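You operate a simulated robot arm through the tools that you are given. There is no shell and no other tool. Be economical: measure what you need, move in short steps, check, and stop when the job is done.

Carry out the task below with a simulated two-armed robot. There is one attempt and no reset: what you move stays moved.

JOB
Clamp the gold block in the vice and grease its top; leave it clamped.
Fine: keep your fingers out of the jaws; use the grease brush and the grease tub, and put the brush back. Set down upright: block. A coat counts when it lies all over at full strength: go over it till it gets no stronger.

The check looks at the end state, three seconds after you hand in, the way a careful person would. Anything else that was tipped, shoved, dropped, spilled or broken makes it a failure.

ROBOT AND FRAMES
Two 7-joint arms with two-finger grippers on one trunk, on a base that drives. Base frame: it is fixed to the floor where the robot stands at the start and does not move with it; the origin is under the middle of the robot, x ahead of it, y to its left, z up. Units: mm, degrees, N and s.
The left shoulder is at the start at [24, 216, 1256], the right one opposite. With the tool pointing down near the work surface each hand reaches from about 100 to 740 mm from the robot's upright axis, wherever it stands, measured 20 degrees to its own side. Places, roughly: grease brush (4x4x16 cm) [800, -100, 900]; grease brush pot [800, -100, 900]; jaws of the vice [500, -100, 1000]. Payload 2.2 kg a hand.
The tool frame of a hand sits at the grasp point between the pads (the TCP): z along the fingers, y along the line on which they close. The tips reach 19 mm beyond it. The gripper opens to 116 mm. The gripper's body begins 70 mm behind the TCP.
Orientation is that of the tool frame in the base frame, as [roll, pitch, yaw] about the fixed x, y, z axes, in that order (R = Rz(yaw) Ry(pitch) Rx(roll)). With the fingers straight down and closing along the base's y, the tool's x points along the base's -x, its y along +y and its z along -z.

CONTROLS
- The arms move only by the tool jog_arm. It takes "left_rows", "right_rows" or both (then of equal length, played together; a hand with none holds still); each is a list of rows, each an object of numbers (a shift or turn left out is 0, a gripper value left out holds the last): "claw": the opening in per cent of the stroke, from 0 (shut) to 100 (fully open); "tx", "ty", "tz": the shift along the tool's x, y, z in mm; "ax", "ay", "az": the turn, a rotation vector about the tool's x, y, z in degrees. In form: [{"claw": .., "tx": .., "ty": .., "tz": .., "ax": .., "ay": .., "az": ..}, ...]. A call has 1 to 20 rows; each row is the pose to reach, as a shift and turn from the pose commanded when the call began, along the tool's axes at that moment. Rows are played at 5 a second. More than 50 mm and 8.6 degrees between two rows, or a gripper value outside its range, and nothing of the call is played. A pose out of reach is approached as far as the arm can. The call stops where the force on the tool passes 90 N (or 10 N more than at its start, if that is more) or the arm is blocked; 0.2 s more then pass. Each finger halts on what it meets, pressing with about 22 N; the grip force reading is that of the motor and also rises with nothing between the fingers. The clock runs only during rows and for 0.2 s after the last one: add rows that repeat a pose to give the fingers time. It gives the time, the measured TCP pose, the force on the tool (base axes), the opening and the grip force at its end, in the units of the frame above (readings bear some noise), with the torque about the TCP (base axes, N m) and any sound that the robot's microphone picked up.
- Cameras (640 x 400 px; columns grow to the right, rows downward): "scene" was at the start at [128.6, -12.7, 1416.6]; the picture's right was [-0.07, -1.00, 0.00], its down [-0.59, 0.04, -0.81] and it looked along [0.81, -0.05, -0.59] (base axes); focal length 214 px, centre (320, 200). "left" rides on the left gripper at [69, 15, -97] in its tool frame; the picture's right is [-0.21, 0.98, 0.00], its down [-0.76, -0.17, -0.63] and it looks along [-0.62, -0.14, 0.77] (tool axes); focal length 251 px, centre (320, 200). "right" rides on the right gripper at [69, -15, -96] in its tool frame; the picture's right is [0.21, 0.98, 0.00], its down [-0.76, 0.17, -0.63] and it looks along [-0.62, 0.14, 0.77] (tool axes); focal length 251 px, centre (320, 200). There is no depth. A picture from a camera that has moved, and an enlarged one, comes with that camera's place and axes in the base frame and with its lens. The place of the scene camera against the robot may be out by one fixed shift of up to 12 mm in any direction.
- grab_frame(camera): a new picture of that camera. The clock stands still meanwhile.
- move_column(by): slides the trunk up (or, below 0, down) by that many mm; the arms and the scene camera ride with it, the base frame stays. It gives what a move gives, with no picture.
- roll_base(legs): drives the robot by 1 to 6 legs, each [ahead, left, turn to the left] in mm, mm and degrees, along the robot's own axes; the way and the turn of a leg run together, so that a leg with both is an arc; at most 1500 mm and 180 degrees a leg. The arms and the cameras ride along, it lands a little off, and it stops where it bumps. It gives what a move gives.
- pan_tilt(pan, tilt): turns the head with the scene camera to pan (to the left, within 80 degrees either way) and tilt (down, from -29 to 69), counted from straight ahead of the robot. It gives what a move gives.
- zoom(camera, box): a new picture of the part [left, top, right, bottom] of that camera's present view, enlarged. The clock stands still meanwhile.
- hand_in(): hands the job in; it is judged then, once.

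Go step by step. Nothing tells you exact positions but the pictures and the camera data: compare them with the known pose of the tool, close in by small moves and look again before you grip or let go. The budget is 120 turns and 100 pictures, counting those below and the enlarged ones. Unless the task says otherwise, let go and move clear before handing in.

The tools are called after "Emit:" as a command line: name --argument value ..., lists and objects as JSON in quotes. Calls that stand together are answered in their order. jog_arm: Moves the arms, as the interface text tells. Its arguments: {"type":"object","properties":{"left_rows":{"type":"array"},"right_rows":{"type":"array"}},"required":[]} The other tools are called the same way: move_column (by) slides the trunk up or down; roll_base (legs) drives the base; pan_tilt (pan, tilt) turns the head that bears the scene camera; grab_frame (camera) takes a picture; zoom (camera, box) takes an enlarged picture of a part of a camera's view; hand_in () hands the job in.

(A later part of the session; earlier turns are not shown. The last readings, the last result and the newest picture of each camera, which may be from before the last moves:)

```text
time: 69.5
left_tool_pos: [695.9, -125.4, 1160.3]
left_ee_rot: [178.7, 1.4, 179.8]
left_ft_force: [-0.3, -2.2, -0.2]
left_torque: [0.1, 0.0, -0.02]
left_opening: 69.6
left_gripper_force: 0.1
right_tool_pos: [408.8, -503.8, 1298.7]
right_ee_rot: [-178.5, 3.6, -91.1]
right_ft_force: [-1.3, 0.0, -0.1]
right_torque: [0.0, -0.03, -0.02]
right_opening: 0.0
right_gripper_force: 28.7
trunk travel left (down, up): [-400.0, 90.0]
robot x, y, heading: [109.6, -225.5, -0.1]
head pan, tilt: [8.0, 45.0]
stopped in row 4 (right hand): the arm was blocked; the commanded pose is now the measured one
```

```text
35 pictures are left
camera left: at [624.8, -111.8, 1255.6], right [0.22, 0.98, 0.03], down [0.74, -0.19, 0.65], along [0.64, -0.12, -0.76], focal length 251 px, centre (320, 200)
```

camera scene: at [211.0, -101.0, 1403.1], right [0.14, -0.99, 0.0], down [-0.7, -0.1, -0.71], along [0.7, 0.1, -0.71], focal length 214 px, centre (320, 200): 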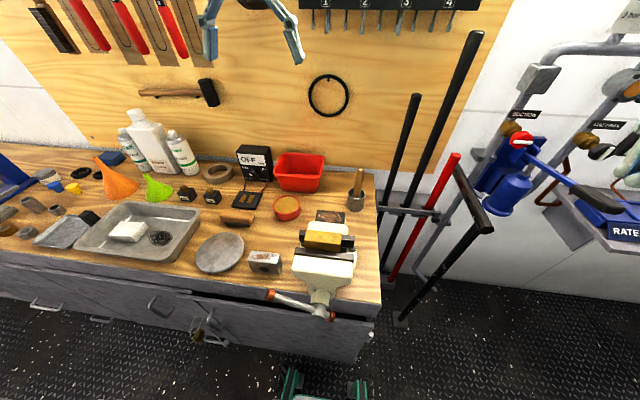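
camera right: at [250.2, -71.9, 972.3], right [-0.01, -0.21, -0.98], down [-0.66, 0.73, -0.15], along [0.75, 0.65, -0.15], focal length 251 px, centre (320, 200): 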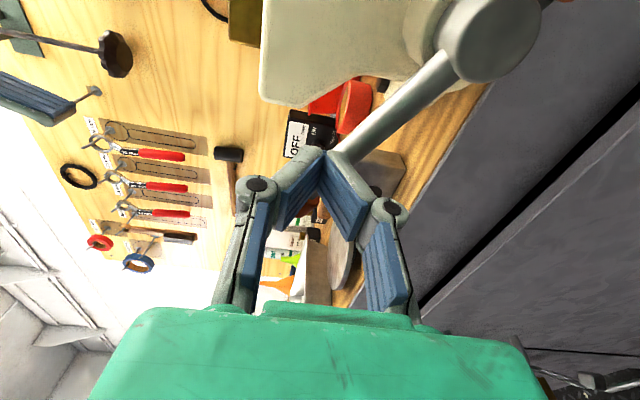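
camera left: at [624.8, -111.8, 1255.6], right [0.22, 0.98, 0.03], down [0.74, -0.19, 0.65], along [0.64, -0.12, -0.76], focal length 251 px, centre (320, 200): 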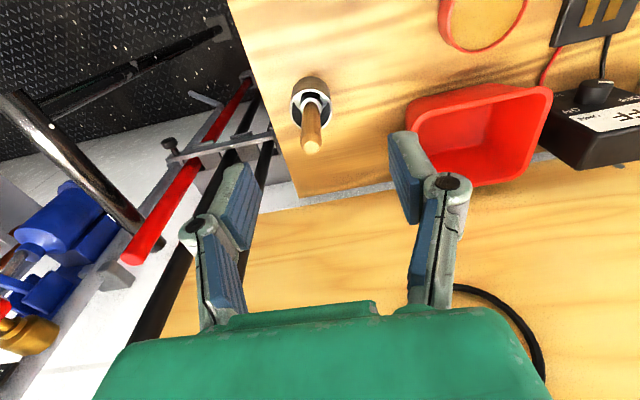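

Emit:
jog_arm --left_rows '[{}, {}]'

Emit:
jog_arm --left_rows '[{}, {}]'

Emit:
jog_arm --left_rows '[{}, {}]'

Emit:
jog_arm --left_rows '[{}, {}]'

```text
time: 70.1
left_tool_pos: [696.5, -98.8, 1157.5]
left_ee_rot: [179.9, 1.4, 180.0]
left_ft_force: [1.2, -0.1, 0.5]
left_torque: [0.0, -0.01, 0.03]
left_opening: 69.8
left_gripper_force: 0.1
right_tool_pos: [410.2, -475.8, 1297.7]
right_ee_rot: [-179.6, 2.0, -91.0]
right_ft_force: [0.1, -0.2, 0.2]
right_torque: [0.01, 0.0, -0.02]
right_opening: 0.0
right_gripper_force: 28.4
trunk travel left (down, up): [-400.0, 90.0]
robot x, y, heading: [111.1, -219.7, -0.3]
head pan, tilt: [8.0, 45.0]
```

```text
time: 70.9
left_tool_pos: [693.0, -50.0, 1157.7]
left_ee_rot: [-178.4, 1.5, -179.3]
left_ft_force: [-0.5, 0.4, 1.2]
left_torque: [-0.06, -0.02, -0.04]
left_opening: 69.7
left_gripper_force: 0.1
right_tool_pos: [406.4, -426.0, 1308.7]
right_ee_rot: [-178.8, 0.3, -90.8]
right_ft_force: [-0.4, 0.8, -0.6]
right_torque: [-0.05, 0.0, -0.01]
right_opening: 0.0
right_gripper_force: 28.2
trunk travel left (down, up): [-400.0, 90.0]
robot x, y, heading: [111.2, -211.0, -0.2]
head pan, tilt: [8.0, 45.0]
stopped in row 2 (left hand): the arm was blocked; the commanded pose is now the measured one
```

```text
time: 71.5
left_tool_pos: [695.3, -58.8, 1157.9]
left_ee_rot: [-178.9, 1.5, -179.6]
left_ft_force: [-0.7, 0.8, 0.1]
left_torque: [-0.04, -0.04, 0.01]
left_opening: 69.7
left_gripper_force: 0.2
right_tool_pos: [405.7, -436.8, 1310.9]
right_ee_rot: [-178.0, 1.0, -90.6]
right_ft_force: [-0.3, 0.4, -0.1]
right_torque: [-0.06, 0.02, 0.0]
right_opening: 0.0
right_gripper_force: 28.7
trunk travel left (down, up): [-400.0, 90.0]
robot x, y, heading: [110.7, -206.9, 0.0]
head pan, tilt: [8.0, 45.0]
```

```text
time: 72.3
left_tool_pos: [689.9, -95.5, 1162.2]
left_ee_rot: [179.9, 1.8, 179.9]
left_ft_force: [0.2, -0.8, -0.8]
left_torque: [0.03, -0.01, -0.01]
left_opening: 69.5
left_gripper_force: 0.0
right_tool_pos: [402.5, -471.5, 1306.2]
right_ee_rot: [-178.4, 2.3, -90.9]
right_ft_force: [0.3, 0.4, 1.0]
right_torque: [-0.02, -0.02, -0.01]
right_opening: 0.0
right_gripper_force: 28.4
trunk travel left (down, up): [-400.0, 90.0]
robot x, y, heading: [113.7, -214.9, -0.1]
head pan, tilt: [8.0, 45.0]
stopped in row 2 (left hand): the arm was blocked; the commanded pose is now the measured one
```

The rocking isn't dying out. I'll ease the base off by a few millimetres in case it's leaning on something, then check whether it quiets.

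Emit:
roll_base --legs '[[-10, 15, 0]]'

Emit:
jog_arm --right_rows '[{"tx": -10}, {"tx": -25}, {"tx": -40}, {"tx": -60}, {"tx": -75}, {"tx": -90}, {"tx": -90}, {"tx": -90}, {"tx": -90}, {"tx": -90}]'

Emit:
jog_arm --left_rows '[{}, {}, {}, {}]'

Emit:
jog_arm --left_rows '[{}, {}, {}]'

```text
time: 73.0
left_tool_pos: [684.2, -98.7, 1159.8]
left_ee_rot: [179.3, 1.6, 179.7]
left_ft_force: [-0.6, -0.2, 0.3]
left_torque: [0.04, 0.03, -0.05]
left_opening: 69.6
left_gripper_force: 0.0
right_tool_pos: [397.3, -476.0, 1299.6]
right_ee_rot: [-179.1, 2.9, -91.1]
right_ft_force: [-0.1, 0.8, 0.5]
right_torque: [-0.02, 0.01, 0.01]
right_opening: 0.0
right_gripper_force: 28.1
trunk travel left (down, up): [-400.0, 90.0]
robot x, y, heading: [98.7, -207.9, 0.2]
head pan, tilt: [8.0, 45.0]
```

```text
time: 75.2
left_tool_pos: [678.6, -54.2, 1159.4]
left_ee_rot: [-178.8, 1.7, 180.0]
left_ft_force: [0.0, 1.0, 0.8]
left_torque: [-0.09, -0.02, 0.03]
left_opening: 69.8
left_gripper_force: 0.1
right_tool_pos: [392.6, -338.8, 1309.4]
right_ee_rot: [-178.9, 0.9, -90.9]
right_ft_force: [-0.1, 0.7, 0.2]
right_torque: [-0.06, 0.0, 0.01]
right_opening: 0.1
right_gripper_force: 28.4
trunk travel left (down, up): [-400.0, 90.0]
robot x, y, heading: [104.4, -205.4, -0.0]
head pan, tilt: [8.0, 45.0]
```

```text
time: 76.5
left_tool_pos: [674.5, -70.2, 1163.6]
left_ee_rot: [-179.5, 2.0, 180.0]
left_ft_force: [-0.4, -0.2, 0.4]
left_torque: [0.02, 0.02, -0.03]
left_opening: 69.5
left_gripper_force: 0.2
right_tool_pos: [389.2, -355.1, 1309.6]
right_ee_rot: [-178.7, 1.6, -90.9]
right_ft_force: [-1.0, -0.6, -0.6]
right_torque: [0.05, 0.01, 0.01]
right_opening: 0.0
right_gripper_force: 28.7
trunk travel left (down, up): [-400.0, 90.0]
robot x, y, heading: [98.8, -205.8, -0.4]
head pan, tilt: [8.0, 45.0]
stopped in row 4 (left hand): the arm was blocked; the commanded pose is now the measured one
```

```text
time: 77.2
left_tool_pos: [676.7, -53.7, 1162.2]
left_ee_rot: [-179.0, 2.0, -179.8]
left_ft_force: [0.2, 1.3, 0.0]
left_torque: [-0.07, 0.02, -0.01]
left_opening: 69.6
left_gripper_force: 0.1
right_tool_pos: [388.2, -338.4, 1311.3]
right_ee_rot: [-178.7, 1.0, -90.7]
right_ft_force: [0.7, 0.3, 0.4]
right_torque: [-0.04, 0.0, 0.02]
right_opening: 0.0
right_gripper_force: 28.9
trunk travel left (down, up): [-400.0, 90.0]
robot x, y, heading: [102.2, -200.0, -0.4]
head pan, tilt: [8.0, 45.0]
```

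Emit:
jog_arm --right_rows '[{}, {}, {}, {}, {}, {}, {}, {}, {}, {}, {}, {}, {}, {}, {}, {}]'

Emit:
jog_arm --right_rows '[{}, {}, {}]'

Emit:
jog_arm --right_rows '[{}, {}, {}]'

```text
time: 80.7
left_tool_pos: [676.7, -48.9, 1161.8]
left_ee_rot: [-178.8, 1.9, -179.7]
left_ft_force: [0.9, 0.9, -0.7]
left_torque: [-0.07, 0.01, -0.01]
left_opening: 69.8
left_gripper_force: 0.0
right_tool_pos: [390.5, -336.2, 1310.8]
right_ee_rot: [-178.6, 0.9, -90.8]
right_ft_force: [0.3, -0.2, -0.2]
right_torque: [-0.04, 0.02, 0.01]
right_opening: 0.0
right_gripper_force: 28.5
trunk travel left (down, up): [-400.0, 90.0]
robot x, y, heading: [98.3, -199.6, -0.3]
head pan, tilt: [8.0, 45.0]
```

```text
time: 81.5
left_tool_pos: [675.6, -69.0, 1163.4]
left_ee_rot: [-179.6, 2.0, 180.0]
left_ft_force: [0.6, 0.5, -0.4]
left_torque: [0.0, 0.0, -0.02]
left_opening: 69.7
left_gripper_force: 0.2
right_tool_pos: [389.9, -355.5, 1308.8]
right_ee_rot: [-178.6, 1.7, -90.9]
right_ft_force: [-0.2, 0.8, -0.6]
right_torque: [0.05, 0.01, 0.0]
right_opening: 0.2
right_gripper_force: 29.2
trunk travel left (down, up): [-400.0, 90.0]
robot x, y, heading: [101.6, -201.6, -0.1]
head pan, tilt: [8.0, 45.0]
```

```text
time: 82.2
left_tool_pos: [675.7, -90.8, 1164.9]
left_ee_rot: [179.6, 1.9, 179.8]
left_ft_force: [0.4, -1.1, -0.2]
left_torque: [0.09, -0.02, -0.04]
left_opening: 69.7
left_gripper_force: 0.0
right_tool_pos: [389.7, -377.7, 1306.7]
right_ee_rot: [-178.8, 2.6, -91.0]
right_ft_force: [-0.2, -0.6, 0.5]
right_torque: [0.04, 0.02, -0.01]
right_opening: 0.0
right_gripper_force: 28.5
trunk travel left (down, up): [-400.0, 90.0]
robot x, y, heading: [101.6, -207.7, 0.1]
head pan, tilt: [8.0, 45.0]
```

Emit:
jog_arm --left_rows '[{"tz": -20, "tx": 20}, {"tz": -45, "tx": 40}, {"tz": -70, "tx": 60}, {"tz": -95, "tx": 80}, {"tz": -120, "tx": 100}, {"tz": -120, "tx": 100}]' --right_rows '[{"tz": 20, "ty": 10}, {"tz": 45, "ty": 20}, {"tz": 70, "ty": 30}, {"tz": 95, "ty": 40}, {"tz": 120, "ty": 50}, {"tz": 120, "ty": 60}]'

Emit:
move_column --by -160

Emit:
jog_arm --right_rows '[{}, {}, {}, {}, {}, {}, {}]'

Emit:
jog_arm --right_rows '[{}, {}, {}]'

Emit:
jog_arm --right_rows '[{}, {}, {}]'

```text
time: 83.7
left_tool_pos: [572.1, -54.4, 1277.2]
left_ee_rot: [-178.8, 1.9, 179.9]
left_ft_force: [0.1, 1.0, -0.1]
left_torque: [-0.03, 0.01, 0.01]
left_opening: 69.7
left_gripper_force: 0.0
right_tool_pos: [332.8, -336.7, 1187.3]
right_ee_rot: [-178.8, 1.2, -90.9]
right_ft_force: [0.0, -0.2, -0.2]
right_torque: [-0.01, 0.04, -0.01]
right_opening: 0.0
right_gripper_force: 28.6
trunk travel left (down, up): [-400.0, 90.0]
robot x, y, heading: [99.1, -202.4, -0.3]
head pan, tilt: [8.0, 45.0]
```

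```text
time: 85.5
left_tool_pos: [571.9, -74.4, 1119.9]
left_ee_rot: [-179.7, 2.0, 179.9]
left_ft_force: [-0.2, -0.8, 0.2]
left_torque: [0.0, -0.03, 0.05]
left_opening: 69.3
left_gripper_force: 0.0
right_tool_pos: [331.5, -356.2, 1026.4]
right_ee_rot: [-178.8, 2.0, -90.9]
right_ft_force: [-0.6, 0.4, 1.0]
right_torque: [0.01, -0.03, 0.0]
right_opening: 0.0
right_gripper_force: 28.6
trunk travel left (down, up): [-240.0, 250.0]
robot x, y, heading: [97.6, -204.9, -0.2]
head pan, tilt: [8.0, 45.0]
```

```text
time: 87.1
left_tool_pos: [570.4, -48.0, 1116.5]
left_ee_rot: [-178.6, 2.0, -179.9]
left_ft_force: [-0.9, 0.5, -0.1]
left_torque: [-0.09, 0.06, -0.03]
left_opening: 69.7
left_gripper_force: 0.1
right_tool_pos: [331.8, -330.8, 1028.5]
right_ee_rot: [-178.7, 0.8, -90.8]
right_ft_force: [1.7, 0.3, 0.4]
right_torque: [-0.03, 0.03, -0.01]
right_opening: 0.1
right_gripper_force: 28.2
trunk travel left (down, up): [-240.0, 250.0]
robot x, y, heading: [99.1, -198.7, -0.4]
head pan, tilt: [8.0, 45.0]
```

```text
time: 88.1
left_tool_pos: [568.3, -91.6, 1122.2]
left_ee_rot: [179.2, 2.1, 179.9]
left_ft_force: [-0.6, -1.9, -0.7]
left_torque: [0.14, 0.0, -0.03]
left_opening: 69.7
left_gripper_force: 0.0
right_tool_pos: [329.0, -371.5, 1023.9]
right_ee_rot: [-178.5, 3.0, -90.8]
right_ft_force: [-0.5, -1.0, -0.3]
right_torque: [0.05, -0.05, -0.03]
right_opening: 0.2
right_gripper_force: 29.2
trunk travel left (down, up): [-240.0, 250.0]
robot x, y, heading: [101.1, -201.7, -0.1]
head pan, tilt: [8.0, 45.0]
stopped in row 3 (right hand): the arm was blocked; the commanded pose is now the measured one
```

```text
time: 88.9
left_tool_pos: [568.3, -82.7, 1122.2]
left_ee_rot: [179.6, 2.0, 179.8]
left_ft_force: [0.2, -0.6, -0.2]
left_torque: [0.04, 0.0, -0.03]
left_opening: 69.5
left_gripper_force: 0.0
right_tool_pos: [329.7, -362.6, 1024.3]
right_ee_rot: [-178.6, 2.6, -90.8]
right_ft_force: [-0.6, -1.0, 0.5]
right_torque: [0.03, -0.01, 0.0]
right_opening: 0.1
right_gripper_force: 28.4
trunk travel left (down, up): [-240.0, 250.0]
robot x, y, heading: [101.5, -202.2, -0.2]
head pan, tilt: [8.0, 45.0]
```

Emit:
roll_base --legs '[[0, 45, 0]]'

Emit:
jog_arm --right_rows '[{}, {}, {}, {}, {}]'

Emit:
jog_arm --right_rows '[{}, {}, {}]'

Emit:
jog_arm --right_rows '[{}, {}, {}]'

Emit:
grab_frame --camera "scene"

```text
time: 89.8
left_tool_pos: [562.5, -58.2, 1128.2]
left_ee_rot: [178.8, 2.5, 179.8]
left_ft_force: [-1.0, 0.4, 0.9]
left_torque: [0.08, -0.05, 0.01]
left_opening: 69.5
left_gripper_force: 0.1
right_tool_pos: [332.4, -329.2, 1027.0]
right_ee_rot: [-177.8, 4.3, -91.1]
right_ft_force: [-1.3, -0.1, 0.4]
right_torque: [-0.01, -0.17, 0.0]
right_opening: 0.0
right_gripper_force: 28.7
trunk travel left (down, up): [-240.0, 250.0]
robot x, y, heading: [99.7, -157.5, -0.1]
head pan, tilt: [8.0, 45.0]
```

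```text
time: 91.2
left_tool_pos: [553.2, 9.5, 1124.4]
left_ee_rot: [-177.9, 2.6, -179.3]
left_ft_force: [0.9, 2.9, -0.2]
left_torque: [-0.26, -0.01, -0.02]
left_opening: 69.4
left_gripper_force: 0.0
right_tool_pos: [321.3, -273.1, 1038.2]
right_ee_rot: [-177.6, 0.9, -90.0]
right_ft_force: [1.1, 1.0, 0.3]
right_torque: [-0.1, 0.05, -0.02]
right_opening: 0.0
right_gripper_force: 28.8
trunk travel left (down, up): [-240.0, 250.0]
robot x, y, heading: [100.8, -161.5, 0.3]
head pan, tilt: [8.0, 45.0]
stopped in row 5 (right hand): the arm was blocked; the commanded pose is now the measured one
```

```text
time: 92.2
left_tool_pos: [558.4, 33.9, 1119.5]
left_ee_rot: [-176.8, 2.3, -179.3]
left_ft_force: [0.3, 2.7, 0.6]
left_torque: [-0.35, 0.03, -0.03]
left_opening: 69.4
left_gripper_force: 0.1
right_tool_pos: [324.5, -249.7, 1038.3]
right_ee_rot: [-177.8, 0.0, -90.2]
right_ft_force: [0.9, 1.3, 1.0]
right_torque: [-0.11, 0.13, 0.0]
right_opening: 0.0
right_gripper_force: 28.4
trunk travel left (down, up): [-240.0, 250.0]
robot x, y, heading: [97.3, -155.8, 0.5]
head pan, tilt: [8.0, 45.0]
stopped in row 3 (right hand): the arm was blocked; the commanded pose is now the measured one
```

```text
time: 93.2
left_tool_pos: [553.4, 8.0, 1127.0]
left_ee_rot: [-178.3, 2.5, -179.0]
left_ft_force: [-0.1, 0.9, 0.8]
left_torque: [0.02, 0.01, -0.01]
left_opening: 69.7
left_gripper_force: 0.0
right_tool_pos: [323.1, -272.2, 1036.0]
right_ee_rot: [-177.7, 1.6, -89.9]
right_ft_force: [0.1, 0.2, 0.4]
right_torque: [0.0, 0.04, -0.04]
right_opening: 0.0
right_gripper_force: 28.5
trunk travel left (down, up): [-240.0, 250.0]
robot x, y, heading: [100.6, -147.4, 0.4]
head pan, tilt: [8.0, 45.0]
stopped in row 3 (right hand): the arm was blocked; the commanded pose is now the measured one
```

```text
34 pictures are left
camera scene: at [221.2, -120.6, 1242.5], right [0.15, -0.99, 0.02], down [-0.7, -0.12, -0.7], along [0.7, 0.09, -0.71], focal length 214 px, centre (320, 200)
```

scene: 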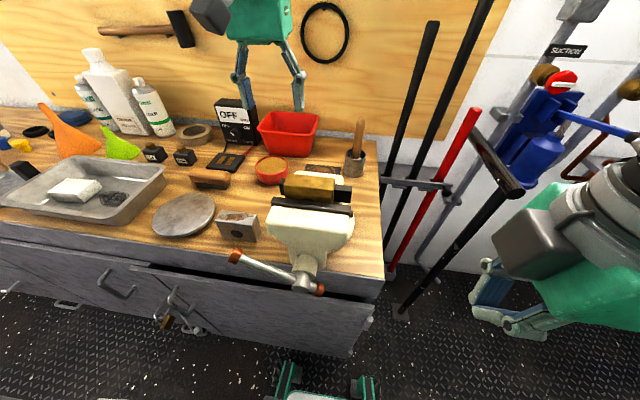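

Emit:
jog_arm --left_rows '[{}, {}, {}, {}, {}, {}, {}, {}, {}, {}, {}, {}, {}, {}, {}, {}, {}, {}, {}, {}]'

Emit:
jog_arm --left_rows '[{}, {}, {}, {}, {}, {}, {}, {}, {}, {}, {}, {}, {}, {}, {}, {}, {}, {}, {}, {}]'

Emit:
jog_arm --left_rows '[{}, {}, {}, {}, {}, {}, {}, {}, {}, {}, {}, {}, {}, {}, {}, {}, {}, {}, {}, {}]'

Emit:
jog_arm --left_rows '[{}, {}, {}]'

Emit:
jog_arm --left_rows '[{}, {}, {}]'

```text
time: 97.4
left_tool_pos: [552.9, 23.6, 1123.9]
left_ee_rot: [-177.6, 2.5, -179.0]
left_ft_force: [0.6, 1.0, 0.3]
left_torque: [-0.08, 0.01, -0.02]
left_opening: 69.5
left_gripper_force: 0.0
right_tool_pos: [322.5, -258.1, 1037.6]
right_ee_rot: [-177.5, 0.9, -90.0]
right_ft_force: [1.1, -0.9, 0.2]
right_torque: [-0.02, 0.05, 0.01]
right_opening: 0.1
right_gripper_force: 28.1
trunk travel left (down, up): [-240.0, 250.0]
robot x, y, heading: [100.2, -144.1, 0.3]
head pan, tilt: [8.0, 45.0]
```

```text
time: 101.8
left_tool_pos: [550.3, -23.7, 1132.4]
left_ee_rot: [179.9, 2.7, -179.4]
left_ft_force: [0.5, -2.1, -0.6]
left_torque: [0.17, -0.01, -0.05]
left_opening: 69.5
left_gripper_force: 0.0
right_tool_pos: [318.0, -300.9, 1030.6]
right_ee_rot: [-178.1, 3.5, -90.1]
right_ft_force: [0.5, -0.4, 1.0]
right_torque: [0.07, -0.02, -0.01]
right_opening: 0.0
right_gripper_force: 28.5
trunk travel left (down, up): [-240.0, 250.0]
robot x, y, heading: [96.9, -142.2, 0.5]
head pan, tilt: [8.0, 45.0]
stopped in row 20 (left hand): the arm was blocked; the commanded pose is now the measured one
```

```text
time: 106.0
left_tool_pos: [551.0, -6.2, 1130.1]
left_ee_rot: [-179.1, 2.7, -179.2]
left_ft_force: [-0.4, -0.9, -0.1]
left_torque: [0.0, -0.03, 0.01]
left_opening: 69.7
left_gripper_force: 0.0
right_tool_pos: [317.7, -282.8, 1031.4]
right_ee_rot: [-178.2, 2.7, -90.1]
right_ft_force: [0.8, 0.2, 0.1]
right_torque: [-0.01, -0.04, -0.01]
right_opening: 0.0
right_gripper_force: 28.0
trunk travel left (down, up): [-240.0, 250.0]
robot x, y, heading: [100.7, -144.5, 0.4]
head pan, tilt: [8.0, 45.0]
```

```text
time: 106.8
left_tool_pos: [551.9, 15.9, 1126.9]
left_ee_rot: [-178.4, 2.6, -179.1]
left_ft_force: [-0.1, -0.1, 0.0]
left_torque: [-0.09, 0.0, 0.03]
left_opening: 69.9
left_gripper_force: 0.2
right_tool_pos: [319.9, -263.6, 1033.6]
right_ee_rot: [-178.2, 1.5, -90.0]
right_ft_force: [0.5, -1.2, -0.5]
right_torque: [0.01, 0.06, 0.02]
right_opening: 0.0
right_gripper_force: 28.6
trunk travel left (down, up): [-240.0, 250.0]
robot x, y, heading: [95.3, -134.6, 0.2]
head pan, tilt: [8.0, 45.0]
```

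```text
time: 107.8
left_tool_pos: [548.8, -41.4, 1136.0]
left_ee_rot: [178.8, 2.8, -179.5]
left_ft_force: [-0.3, -1.4, 0.7]
left_torque: [0.23, 0.03, -0.04]
left_opening: 69.5
left_gripper_force: 0.1
right_tool_pos: [320.2, -311.6, 1027.2]
right_ee_rot: [-178.3, 5.2, -90.5]
right_ft_force: [-1.6, -0.9, -0.5]
right_torque: [0.13, -0.12, 0.04]
right_opening: 0.0
right_gripper_force: 28.4
trunk travel left (down, up): [-240.0, 250.0]
robot x, y, heading: [100.7, -140.0, 0.2]
head pan, tilt: [8.0, 45.0]
stopped in row 3 (left hand): the arm was blocked; the commanded pose is now the measured one
```

The rocking is undamped and earlier it only died when a hand was in contact with something solid. I'll brace the closed right hand on the bare wood at the bench's right-front corner.

Emit:
jog_arm --right_rows '[{"ty": -20, "tx": -15, "tz": 10}, {"ty": -45, "tx": -35, "tz": 25}, {"ty": -70, "tx": -55, "tz": 40}, {"ty": -95, "tx": -75, "tz": 60}, {"ty": -120, "tx": -95, "tz": 80}, {"ty": -120, "tx": -105, "tz": 95}]'

Emit:
grab_frame --camera "scene"

Emit:
grab_frame --camera "right"

```text
time: 109.2
left_tool_pos: [547.9, 34.5, 1129.5]
left_ee_rot: [-178.0, 2.7, -179.0]
left_ft_force: [-0.1, 1.2, -0.5]
left_torque: [-0.01, -0.04, -0.01]
left_opening: 69.5
left_gripper_force: 0.1
right_tool_pos: [439.1, -144.0, 946.2]
right_ee_rot: [-177.9, 0.7, -90.2]
right_ft_force: [1.8, -18.7, -6.4]
right_torque: [0.4, 0.2, -0.25]
right_opening: 0.0
right_gripper_force: 28.4
trunk travel left (down, up): [-240.0, 250.0]
robot x, y, heading: [99.7, -122.2, 0.3]
head pan, tilt: [8.0, 45.0]
```

```text
33 pictures are left
camera scene: at [217.9, -85.7, 1242.7], right [0.15, -0.99, 0.03], down [-0.7, -0.12, -0.7], along [0.7, 0.08, -0.71], focal length 214 px, centre (320, 200)
```

scene: 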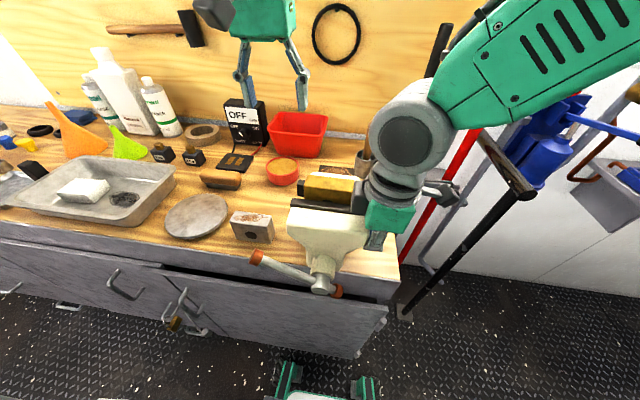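

```text
32 pictures are left
camera right: at [450.8, -214.5, 1043.4], right [-0.98, -0.21, -0.04], down [-0.19, 0.75, 0.64], along [-0.1, 0.63, -0.77], focal length 251 px, centre (320, 200)
```

right: 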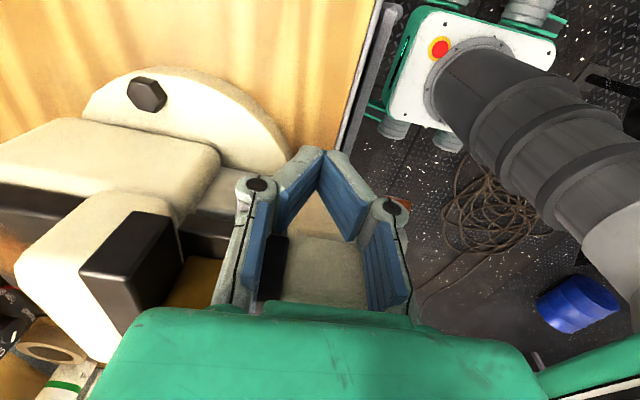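

Emit:
jog_arm --right_rows '[{"tx": 25, "tz": 10}, {"tx": 25, "tz": 30}, {"tx": 25, "tz": 50}, {"tx": 25, "tz": 65}, {"tx": 25, "tz": 72}, {"tx": 25, "tz": 77}, {"tx": 25, "tz": 80}, {"tx": 25, "tz": 80}]'

Emit:
jog_arm --right_rows '[{"tz": 3}, {"tz": 3}, {"tz": 3}]'

Emit:
grab_frame --camera "right"

```text
time: 110.1
left_tool_pos: [549.8, 19.8, 1129.5]
left_ee_rot: [-178.6, 2.4, -178.9]
left_ft_force: [-0.2, -0.3, -0.2]
left_torque: [-0.01, 0.0, 0.0]
left_opening: 69.6
left_gripper_force: 0.1
right_tool_pos: [442.0, -182.5, 892.8]
right_ee_rot: [-177.7, 1.4, -90.4]
right_ft_force: [0.1, 0.4, 0.4]
right_torque: [-0.02, 0.01, -0.01]
right_opening: 0.1
right_gripper_force: 28.4
trunk travel left (down, up): [-240.0, 250.0]
robot x, y, heading: [103.3, -127.2, 0.6]
head pan, tilt: [8.0, 45.0]
stopped in row 4 (right hand): the force on the tool passed its limit at 104 N (the readings are from after the stop); the commanded pose is now the measured one
```

```text
time: 110.9
left_tool_pos: [547.1, 20.5, 1131.8]
left_ee_rot: [-178.6, 2.6, -178.8]
left_ft_force: [-0.4, 1.0, 0.1]
left_torque: [-0.03, 0.0, 0.02]
left_opening: 69.6
left_gripper_force: 0.0
right_tool_pos: [440.9, -183.6, 891.7]
right_ee_rot: [-177.8, 1.3, -90.7]
right_ft_force: [-0.1, 0.0, -0.9]
right_torque: [0.02, 0.0, -0.01]
right_opening: 0.0
right_gripper_force: 28.5
trunk travel left (down, up): [-240.0, 250.0]
robot x, y, heading: [99.7, -126.1, 0.0]
head pan, tilt: [8.0, 45.0]
```

```text
31 pictures are left
camera right: at [451.5, -256.3, 987.5], right [-0.98, -0.2, -0.04], down [-0.18, 0.75, 0.64], along [-0.1, 0.63, -0.77], focal length 251 px, centre (320, 200)
```

right: 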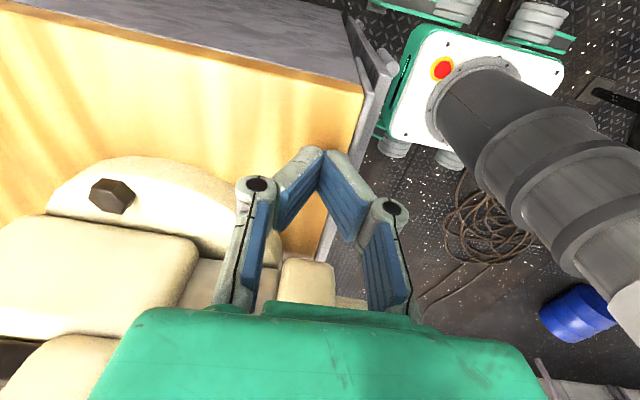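

The contact took the energy out; readings look steady now. I'll settle the brace gently onto the wood.

Emit:
jog_arm --right_rows '[{"tz": 3}, {"tz": 6}, {"tz": 9}, {"tz": 12}, {"tz": 15}, {"tz": 15}]'

Emit:
jog_arm --right_rows '[{"tz": 2}, {"tz": 4}, {"tz": 6}, {"tz": 6}]'

```text
time: 112.3
left_tool_pos: [548.4, 19.3, 1131.8]
left_ee_rot: [-178.8, 2.7, -178.7]
left_ft_force: [-0.2, 0.4, -0.8]
left_torque: [-0.04, -0.01, -0.03]
left_opening: 69.6
left_gripper_force: 0.1
right_tool_pos: [440.6, -185.1, 876.5]
right_ee_rot: [-177.8, 1.3, -90.6]
right_ft_force: [0.0, 0.3, -0.4]
right_torque: [-0.03, 0.0, -0.02]
right_opening: 0.0
right_gripper_force: 28.5
trunk travel left (down, up): [-240.0, 250.0]
robot x, y, heading: [99.1, -126.8, 0.5]
head pan, tilt: [8.0, 45.0]
```

```text
time: 113.3
left_tool_pos: [547.6, 21.2, 1130.5]
left_ee_rot: [-178.7, 2.7, -178.8]
left_ft_force: [-0.7, 0.4, 0.4]
left_torque: [-0.01, -0.01, -0.01]
left_opening: 69.7
left_gripper_force: 0.0
right_tool_pos: [441.7, -182.2, 869.6]
right_ee_rot: [-177.6, 1.1, -90.5]
right_ft_force: [0.3, 0.6, -0.3]
right_torque: [-0.06, -0.01, -0.03]
right_opening: 0.0
right_gripper_force: 28.3
trunk travel left (down, up): [-240.0, 250.0]
robot x, y, heading: [99.8, -122.9, 0.3]
head pan, tilt: [8.0, 45.0]
```

Calm now. I'll try the left hand toward the brush from this stance, squaring its orientation on the way.

Emit:
jog_arm --left_rows '[{"tx": -20, "ty": -10, "ax": -0.4, "ay": 0.8, "az": 0.4}, {"tx": -45, "ty": -25, "ax": -0.8, "ay": 1.6, "az": 0.8}, {"tx": -70, "ty": -40, "ax": -1.3, "ay": 2.7, "az": 1.2}, {"tx": -95, "ty": -60, "ax": -1.3, "ay": 2.7, "az": 1.2}, {"tx": -115, "ty": -80, "ax": -1.3, "ay": 2.7, "az": 1.2}, {"tx": -135, "ty": -100, "ax": -1.3, "ay": 2.7, "az": 1.2}, {"tx": -150, "ty": -120, "ax": -1.3, "ay": 2.7, "az": 1.2}, {"tx": -165, "ty": -135, "ax": -1.3, "ay": 2.7, "az": 1.2}, {"tx": -175, "ty": -150, "ax": -1.3, "ay": 2.7, "az": 1.2}, {"tx": -175, "ty": -150, "ax": -1.3, "ay": 2.7, "az": 1.2}]'

Emit:
grab_frame --camera "left"

```text
time: 115.5
left_tool_pos: [714.3, -122.8, 1140.0]
left_ee_rot: [179.8, -0.3, -180.0]
left_ft_force: [0.0, 0.0, 0.2]
left_torque: [0.0, -0.01, 0.0]
left_opening: 69.4
left_gripper_force: 0.1
left hand out of reach, approached as far as the arm can: row 9, 10
right_tool_pos: [443.1, -188.7, 869.2]
right_ee_rot: [-177.8, 1.5, -90.7]
right_ft_force: [0.3, 0.2, -0.3]
right_torque: [-0.02, 0.03, 0.02]
right_opening: 0.0
right_gripper_force: 28.3
trunk travel left (down, up): [-240.0, 250.0]
robot x, y, heading: [101.8, -125.7, 0.3]
head pan, tilt: [8.0, 45.0]
```

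```text
30 pictures are left
camera left: at [646.2, -106.8, 1236.5], right [0.21, 0.98, 0.0], down [0.76, -0.17, 0.63], along [0.62, -0.13, -0.78], focal length 251 px, centre (320, 200)
```

left: 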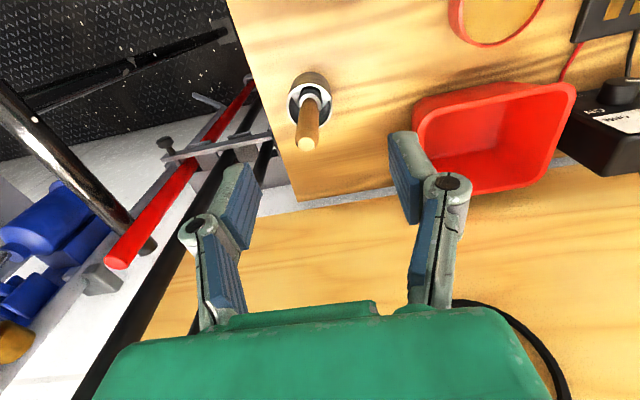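

Emit:
jog_arm --left_rows '[{"claw": 45, "tx": -8, "ty": -4, "tz": 20}, {"tx": -18, "ty": -9, "tz": 40}, {"tx": -28, "ty": -14, "tz": 60}, {"tx": -36, "ty": -18, "tz": 80}, {"tx": -36, "ty": -18, "tz": 80}, {"tx": -36, "ty": -18, "tz": 80}]'

Emit:
grab_frame --camera "left"

Emit:
zoom --camera "scene" --box '[300, 60, 440, 200]'

```text
time: 116.9
left_tool_pos: [734.7, -135.9, 1065.9]
left_ee_rot: [179.7, -0.1, 180.0]
left_ft_force: [-0.3, -0.4, 1.0]
left_torque: [0.01, 0.01, -0.01]
left_opening: 52.3
left_gripper_force: 0.0
left hand out of reach, approached as far as the arm can: row 2, 3, 4, 5, 6
right_tool_pos: [441.8, -187.6, 870.3]
right_ee_rot: [-177.8, 1.4, -90.7]
right_ft_force: [0.0, 0.2, 1.3]
right_torque: [-0.02, 0.01, 0.02]
right_opening: 0.0
right_gripper_force: 28.1
trunk travel left (down, up): [-240.0, 250.0]
robot x, y, heading: [97.0, -126.4, 0.2]
head pan, tilt: [8.0, 45.0]
```

```text
29 pictures are left
camera left: at [666.0, -120.7, 1162.3], right [0.22, 0.98, 0.0], down [0.76, -0.17, 0.63], along [0.62, -0.13, -0.78], focal length 251 px, centre (320, 200)
```

left: 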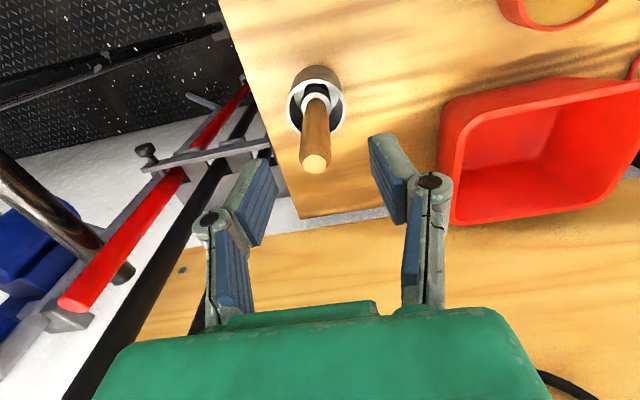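

```text
2.86 times, centred on (370, 130) of scene
camera zoom: at [222.1, -122.0, 1242.9], right [0.14, -0.99, 0.0], down [-0.7, -0.1, -0.7], along [0.7, 0.1, -0.71], focal length 613 px, centre (177, 400)
```

zoom: 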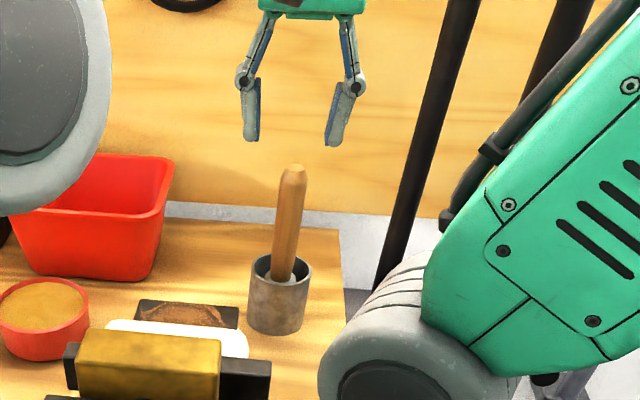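

Short by about 18 mm in x; raising the trunk puts the shoulder level with the wrist and should extend the reach.

Emit:
move_column --by 90

Emit:
jog_arm --left_rows '[{"tx": -8, "ty": -3, "tz": 20}, {"tx": -18, "ty": -6, "tz": 50}, {"tx": -18, "ty": -6, "tz": 80}, {"tx": -18, "ty": -6, "tz": 80}, {"tx": -18, "ty": -6, "tz": 80}]'

Emit:
grab_frame --camera "left"

```text
time: 118.1
left_tool_pos: [735.1, -136.2, 1155.3]
left_ee_rot: [179.6, -0.1, 179.9]
left_ft_force: [0.0, 0.0, -0.4]
left_torque: [0.0, 0.02, -0.01]
left_opening: 52.4
left_gripper_force: 0.1
right_tool_pos: [443.2, -187.8, 959.9]
right_ee_rot: [-177.8, 1.4, -90.7]
right_ft_force: [-0.4, 0.4, 1.9]
right_torque: [-0.04, 0.0, 0.02]
right_opening: 0.0
right_gripper_force: 28.6
trunk travel left (down, up): [-330.0, 160.0]
robot x, y, heading: [96.7, -130.4, 0.3]
head pan, tilt: [8.0, 45.0]
```

```text
time: 119.3
left_tool_pos: [750.9, -138.1, 1074.7]
left_ee_rot: [179.7, -0.2, 179.8]
left_ft_force: [-0.2, 0.2, -0.2]
left_torque: [0.0, 0.0, 0.02]
left_opening: 52.2
left_gripper_force: 0.0
left hand out of reach, approached as far as the arm can: row 1, 2, 3, 4, 5
right_tool_pos: [443.1, -187.6, 958.8]
right_ee_rot: [-177.7, 1.4, -90.6]
right_ft_force: [0.2, 0.2, 0.8]
right_torque: [0.0, 0.01, 0.02]
right_opening: 0.2
right_gripper_force: 28.0
trunk travel left (down, up): [-330.0, 160.0]
robot x, y, heading: [98.1, -125.7, 0.0]
head pan, tilt: [8.0, 45.0]
```

```text
27 pictures are left
camera left: at [682.5, -123.8, 1173.3], right [0.22, 0.98, 0.0], down [0.76, -0.17, 0.63], along [0.62, -0.13, -0.78], focal length 251 px, centre (320, 200)
```

left: 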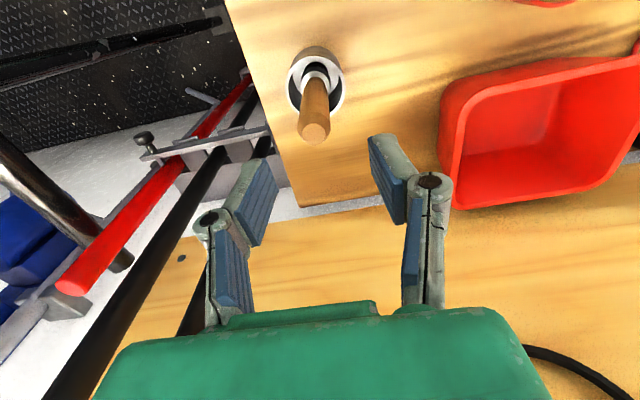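

Emit:
jog_arm --left_rows '[{"tz": 20}, {"tz": 40}, {"tz": 60}, {"tz": 75}, {"tz": 88}, {"tz": 88}, {"tz": 88}]'

Emit:
grab_frame --camera "left"

```text
time: 120.9
left_tool_pos: [748.7, -138.7, 986.7]
left_ee_rot: [179.7, -0.1, 179.9]
left_ft_force: [-0.3, -0.6, -0.8]
left_torque: [-0.01, 0.01, 0.0]
left_opening: 52.3
left_gripper_force: 0.0
right_tool_pos: [440.9, -188.0, 959.1]
right_ee_rot: [-177.8, 1.4, -90.8]
right_ft_force: [-0.2, -0.3, 0.0]
right_torque: [0.0, 0.0, 0.04]
right_opening: 0.1
right_gripper_force: 28.7
trunk travel left (down, up): [-330.0, 160.0]
robot x, y, heading: [99.1, -124.7, 0.3]
head pan, tilt: [8.0, 45.0]
```

```text
26 pictures are left
camera left: at [680.6, -122.6, 1083.8], right [0.22, 0.98, 0.0], down [0.76, -0.17, 0.63], along [0.62, -0.13, -0.78], focal length 251 px, centre (320, 200)
```

left: 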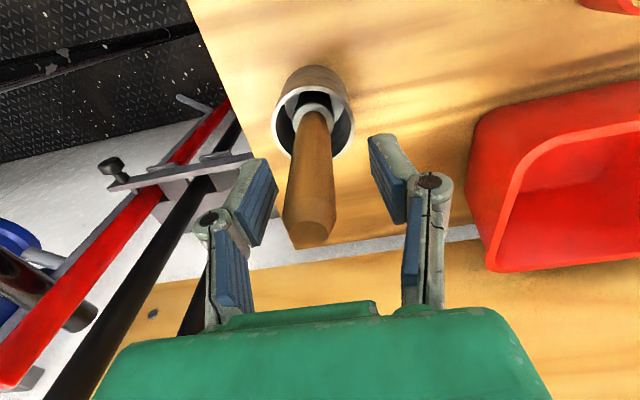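

Emit:
jog_arm --left_rows '[{"ty": -3, "tx": -3}, {"claw": 20, "ty": -3, "tx": -3}, {"claw": 0, "ty": -3, "tx": -3}, {"claw": 0, "ty": -3, "tx": -3}, {"claw": 0, "ty": -3, "tx": -3}]'

Emit:
jog_arm --left_rows '[{"tz": -15}, {"tz": -35}, {"tz": -55}, {"tz": -80}, {"tz": -110}, {"tz": -140}, {"tz": -140}, {"tz": -140}]'

Emit:
grab_frame --camera "left"

Emit:
grab_frame --camera "scene"

```text
time: 122.1
left_tool_pos: [753.0, -142.0, 987.0]
left_ee_rot: [179.7, -0.1, 179.9]
left_ft_force: [-0.4, 0.0, -0.5]
left_torque: [0.02, 0.04, -0.05]
left_opening: 24.0
left_gripper_force: 22.1
right_tool_pos: [442.2, -188.3, 958.9]
right_ee_rot: [-177.8, 1.4, -90.8]
right_ft_force: [0.5, -0.1, 0.5]
right_torque: [-0.01, -0.03, -0.01]
right_opening: 0.0
right_gripper_force: 28.5
trunk travel left (down, up): [-330.0, 160.0]
robot x, y, heading: [102.5, -125.6, 0.1]
head pan, tilt: [8.0, 45.0]
```

```text
time: 123.9
left_tool_pos: [739.1, -139.5, 1128.6]
left_ee_rot: [179.7, -0.1, 179.9]
left_ft_force: [-0.1, 0.7, -1.5]
left_torque: [-0.05, -0.03, 0.0]
left_opening: 24.0
left_gripper_force: 21.9
left hand out of reach, approached as far as the arm can: row 5, 6, 7, 8
right_tool_pos: [440.3, -189.5, 959.6]
right_ee_rot: [-177.7, 1.4, -90.7]
right_ft_force: [-0.2, 0.0, 0.5]
right_torque: [-0.02, -0.01, 0.03]
right_opening: 0.0
right_gripper_force: 28.4
trunk travel left (down, up): [-330.0, 160.0]
robot x, y, heading: [100.9, -125.4, 0.1]
head pan, tilt: [8.0, 45.0]
```

```text
25 pictures are left
camera left: at [670.9, -123.9, 1225.3], right [0.22, 0.98, 0.0], down [0.76, -0.17, 0.63], along [0.62, -0.13, -0.78], focal length 251 px, centre (320, 200)
```

left: 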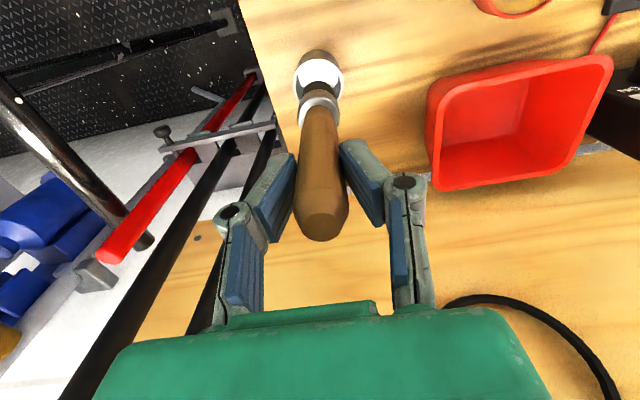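

```text
24 pictures are left
camera scene: at [221.4, -122.1, 1333.1], right [0.14, -0.99, 0.0], down [-0.7, -0.1, -0.7], along [0.7, 0.1, -0.71], focal length 214 px, centre (320, 200)
```

scene: 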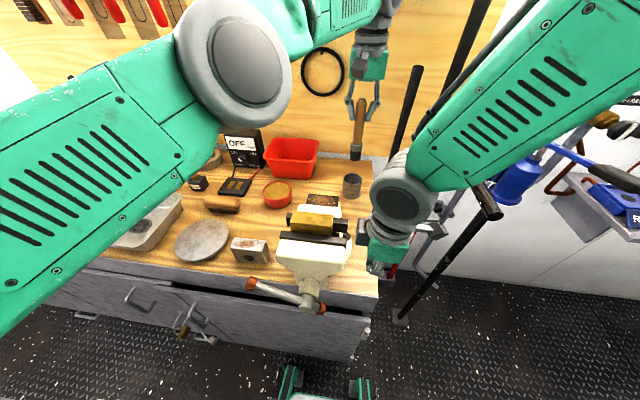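

Brush is in hand. Next I carry it over the grease tub (around (680, 87)) and look before dipping.

Emit:
jog_arm --left_rows '[{"tx": 10, "ty": 25}, {"tx": 20, "ty": 60}, {"tx": 30, "ty": 100}, {"tx": 40, "ty": 140}, {"tx": 50, "ty": 180}, {"tx": 62, "ty": 210}, {"tx": 73, "ty": 227, "tz": 20}, {"tx": 73, "ty": 227, "tz": 40}, {"tx": 73, "ty": 227, "tz": 40}, {"tx": 73, "ty": 227, "tz": 40}]'

Emit:
grab_frame --camera "left"

Emit:
zoom --camera "scene" --box '[220, 100, 360, 240]'

```text
time: 126.1
left_tool_pos: [664.4, 91.1, 1089.9]
left_ee_rot: [179.8, -0.1, 179.9]
left_ft_force: [-0.4, -0.3, -0.6]
left_torque: [0.0, 0.0, 0.02]
left_opening: 24.2
left_gripper_force: 21.7
right_tool_pos: [441.2, -185.9, 958.8]
right_ee_rot: [-177.8, 1.3, -90.6]
right_ft_force: [0.4, -0.2, 0.7]
right_torque: [0.02, -0.06, 0.0]
right_opening: 0.0
right_gripper_force: 28.8
trunk travel left (down, up): [-330.0, 160.0]
robot x, y, heading: [99.9, -125.2, 0.3]
head pan, tilt: [8.0, 45.0]
```

```text
23 pictures are left
camera left: at [596.1, 105.6, 1185.5], right [0.22, 0.98, 0.0], down [0.76, -0.17, 0.63], along [0.62, -0.13, -0.78], focal length 251 px, centre (320, 200)
```

left: 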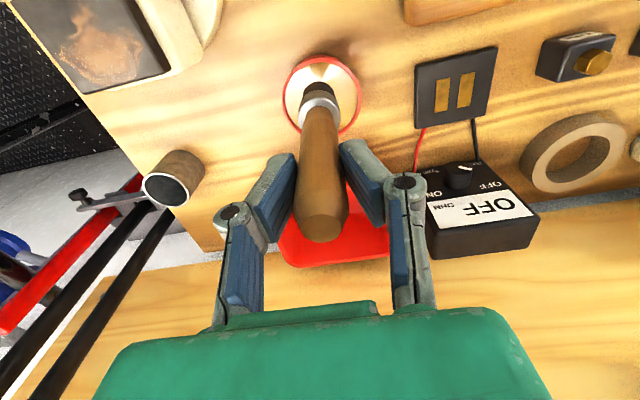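

```text
2.86 times, centred on (290, 170) of scene
camera zoom: at [221.7, -120.1, 1333.0], right [0.14, -0.99, 0.0], down [-0.7, -0.1, -0.7], along [0.7, 0.1, -0.71], focal length 613 px, centre (406, 286)
```

zoom: 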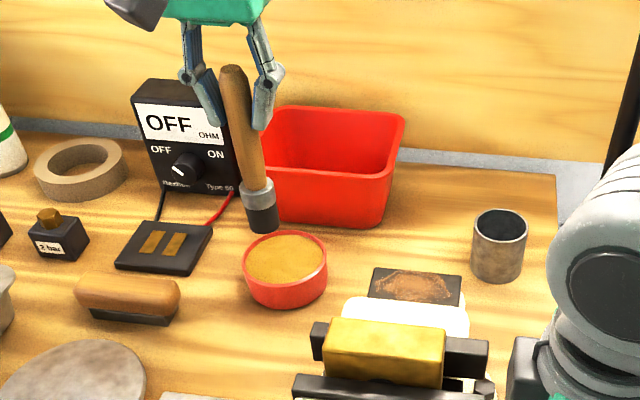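

Emit:
jog_arm --left_rows '[{"tx": -14, "ty": -3}, {"tx": -28, "ty": -6, "tz": 15}, {"tx": -28, "ty": -6, "tz": 35}, {"tx": -28, "ty": -6, "tz": 50}, {"tx": -28, "ty": -6, "tz": 62}, {"tx": -28, "ty": -6, "tz": 62}]'

Emit:
zoom --camera "scene" --box '[220, 100, 360, 240]'

Emit:
zoom --camera "left" --box '[250, 0, 410, 160]'

```text
time: 127.5
left_tool_pos: [693.0, 83.6, 1025.0]
left_ee_rot: [179.7, 0.0, 179.8]
left_ft_force: [0.4, 0.0, -0.3]
left_torque: [0.0, 0.0, 0.0]
left_opening: 24.1
left_gripper_force: 21.8
right_tool_pos: [442.2, -187.9, 959.9]
right_ee_rot: [-177.7, 1.3, -90.7]
right_ft_force: [-0.8, -0.4, -0.3]
right_torque: [0.0, -0.02, 0.0]
right_opening: 0.0
right_gripper_force: 28.5
trunk travel left (down, up): [-330.0, 160.0]
robot x, y, heading: [103.5, -125.7, -0.0]
head pan, tilt: [8.0, 45.0]
```

```text
2.86 times, centred on (290, 170) of scene
camera zoom: at [221.6, -120.2, 1333.0], right [0.14, -0.99, 0.0], down [-0.7, -0.1, -0.7], along [0.7, 0.1, -0.71], focal length 613 px, centre (406, 286)
```

zoom: 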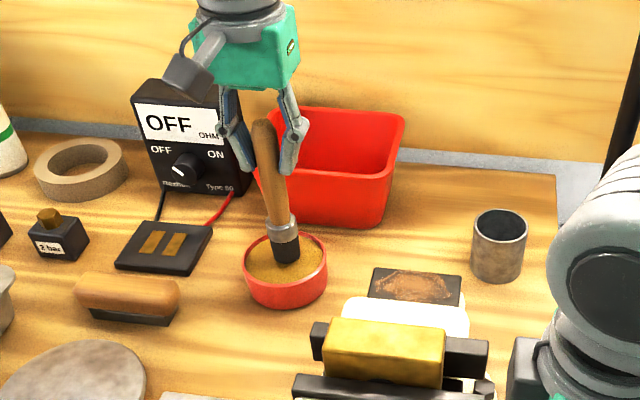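

```text
2.50 times, centred on (330, 80) of left
camera zoom: at [623.9, 100.0, 1121.7], right [0.22, 0.98, 0.0], down [0.76, -0.17, 0.63], along [0.62, -0.13, -0.78], focal length 629 px, centre (295, 500)
```

zoom: 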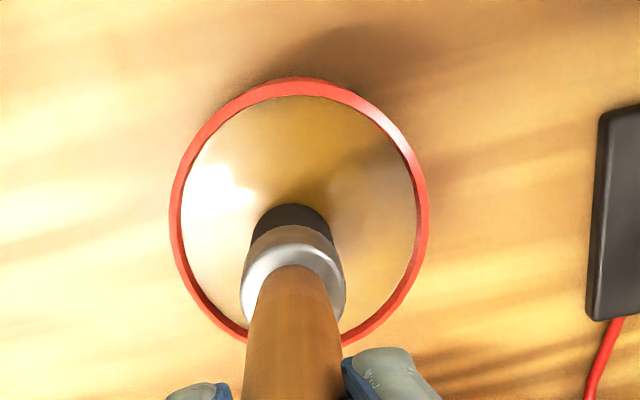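

Tip is centred over the grease. Dipping the last bit slowly and stirring slightly.

Emit:
jog_arm --left_rows '[{"tz": 4}, {"tz": 8}, {"tz": 11}, {"tz": 11}, {"tz": 11, "ty": 5}, {"tz": 11, "ty": -5}, {"tz": 11, "ty": 0}, {"tz": 11}]'

Emit:
jog_arm --left_rows '[{"tz": 3}, {"tz": 5}, {"tz": 5}, {"tz": 5}]'

Emit:
zoom --camera "scene" --box '[250, 130, 330, 210]'

```text
time: 129.3
left_tool_pos: [692.6, 84.2, 1015.7]
left_ee_rot: [179.8, 0.0, 179.9]
left_ft_force: [2.2, 1.0, 12.6]
left_torque: [-0.01, -0.32, -0.04]
left_opening: 24.1
left_gripper_force: 22.0
right_tool_pos: [442.3, -186.8, 959.7]
right_ee_rot: [-177.7, 1.3, -90.6]
right_ft_force: [0.6, -0.2, 0.0]
right_torque: [0.03, -0.04, 0.0]
right_opening: 0.3
right_gripper_force: 28.4
trunk travel left (down, up): [-330.0, 160.0]
robot x, y, heading: [99.1, -125.8, 0.1]
head pan, tilt: [8.0, 45.0]
```

```text
time: 130.3
left_tool_pos: [692.3, 82.2, 1011.9]
left_ee_rot: [179.8, 0.0, 179.9]
left_ft_force: [-0.8, 2.4, 17.2]
left_torque: [0.03, 0.04, 0.0]
left_opening: 24.1
left_gripper_force: 21.6
right_tool_pos: [440.1, -187.6, 961.0]
right_ee_rot: [-177.6, 1.3, -90.6]
right_ft_force: [-0.8, -0.3, 0.1]
right_torque: [0.0, -0.02, -0.02]
right_opening: 0.0
right_gripper_force: 27.4
trunk travel left (down, up): [-330.0, 160.0]
robot x, y, heading: [97.0, -125.1, 0.0]
head pan, tilt: [8.0, 45.0]
```

```text
5.00 times, centred on (290, 170) of scene
camera zoom: at [218.8, -120.9, 1333.4], right [0.14, -0.99, 0.0], down [-0.7, -0.1, -0.71], along [0.7, 0.1, -0.71], focal length 1072 px, centre (470, 350)
```

zoom: 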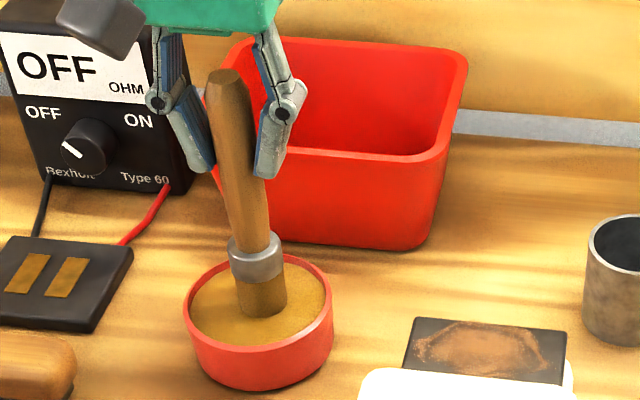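

The bristles are loaded and it pressed lightly. Lifting out, moving the right hand aside slowly, then bringing the brush over the block.

Emit:
jog_arm --left_rows '[{"tz": -20}, {"tz": -50}, {"tz": -85}, {"tz": -120}, {"tz": -160}, {"tz": -190}, {"tz": -190}, {"tz": -190}]' --right_rows '[{"ty": 10}, {"ty": 25}, {"ty": 45, "tx": 5}, {"ty": 65, "tx": 15}, {"ty": 85, "tx": 25}, {"ty": 105, "tx": 35}, {"ty": 120, "tx": 45}, {"ty": 130, "tx": 50}]'

Emit:
jog_arm --left_rows '[{"tx": 25, "ty": -15}, {"tx": 60, "ty": -40}, {"tx": 95, "ty": -70}, {"tx": 130, "ty": -100}, {"tx": 160, "ty": -125}, {"tx": 185, "ty": -145}, {"tx": 201, "ty": -155}, {"tx": 201, "ty": -155}, {"tx": 201, "ty": -155}, {"tx": 201, "ty": -155}]'

Emit:
grab_frame --camera "left"

Emit:
zoom --camera "scene" --box '[260, 100, 420, 260]'

```text
time: 132.1
left_tool_pos: [691.6, 85.2, 1200.8]
left_ee_rot: [179.7, -0.1, 180.0]
left_ft_force: [-0.3, 0.4, -0.1]
left_torque: [-0.02, 0.0, 0.0]
left_opening: 24.1
left_gripper_force: 22.0
right_tool_pos: [330.6, -218.9, 953.1]
right_ee_rot: [-177.7, 1.3, -90.7]
right_ft_force: [0.7, -0.8, 0.3]
right_torque: [0.03, 0.0, 0.02]
right_opening: 0.2
right_gripper_force: 28.6
right hand out of reach, approached as far as the arm can: row 7, 8
trunk travel left (down, up): [-330.0, 160.0]
robot x, y, heading: [100.8, -123.0, 0.5]
head pan, tilt: [8.0, 45.0]
```

```text
time: 134.3
left_tool_pos: [489.7, -71.2, 1200.0]
left_ee_rot: [179.8, -0.2, 179.9]
left_ft_force: [0.0, 0.5, 0.0]
left_torque: [0.0, 0.0, -0.03]
left_opening: 24.2
left_gripper_force: 22.1
right_tool_pos: [331.8, -219.2, 950.9]
right_ee_rot: [-177.8, 1.3, -90.7]
right_ft_force: [0.7, -0.6, 0.3]
right_torque: [0.01, 0.03, 0.0]
right_opening: 0.1
right_gripper_force: 28.2
trunk travel left (down, up): [-330.0, 160.0]
robot x, y, heading: [103.6, -127.3, 0.3]
head pan, tilt: [8.0, 45.0]
```

```text
18 pictures are left
camera left: at [421.8, -56.4, 1296.6], right [0.22, 0.98, 0.0], down [0.76, -0.17, 0.63], along [0.62, -0.13, -0.78], focal length 251 px, centre (320, 200)
```

left: 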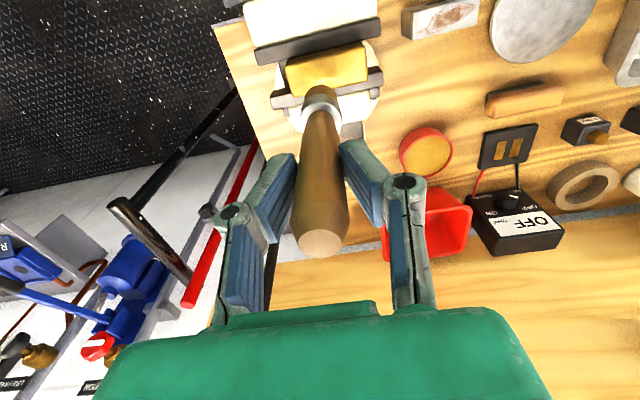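

```text
2.50 times, centred on (340, 180) of scene
camera zoom: at [219.7, -121.0, 1333.2], right [0.14, -0.99, 0.0], down [-0.7, -0.1, -0.71], along [0.7, 0.1, -0.71], focal length 536 px, centre (270, 250)
```

zoom: 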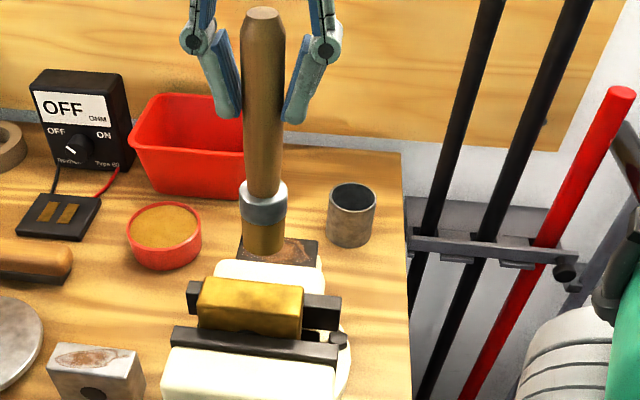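

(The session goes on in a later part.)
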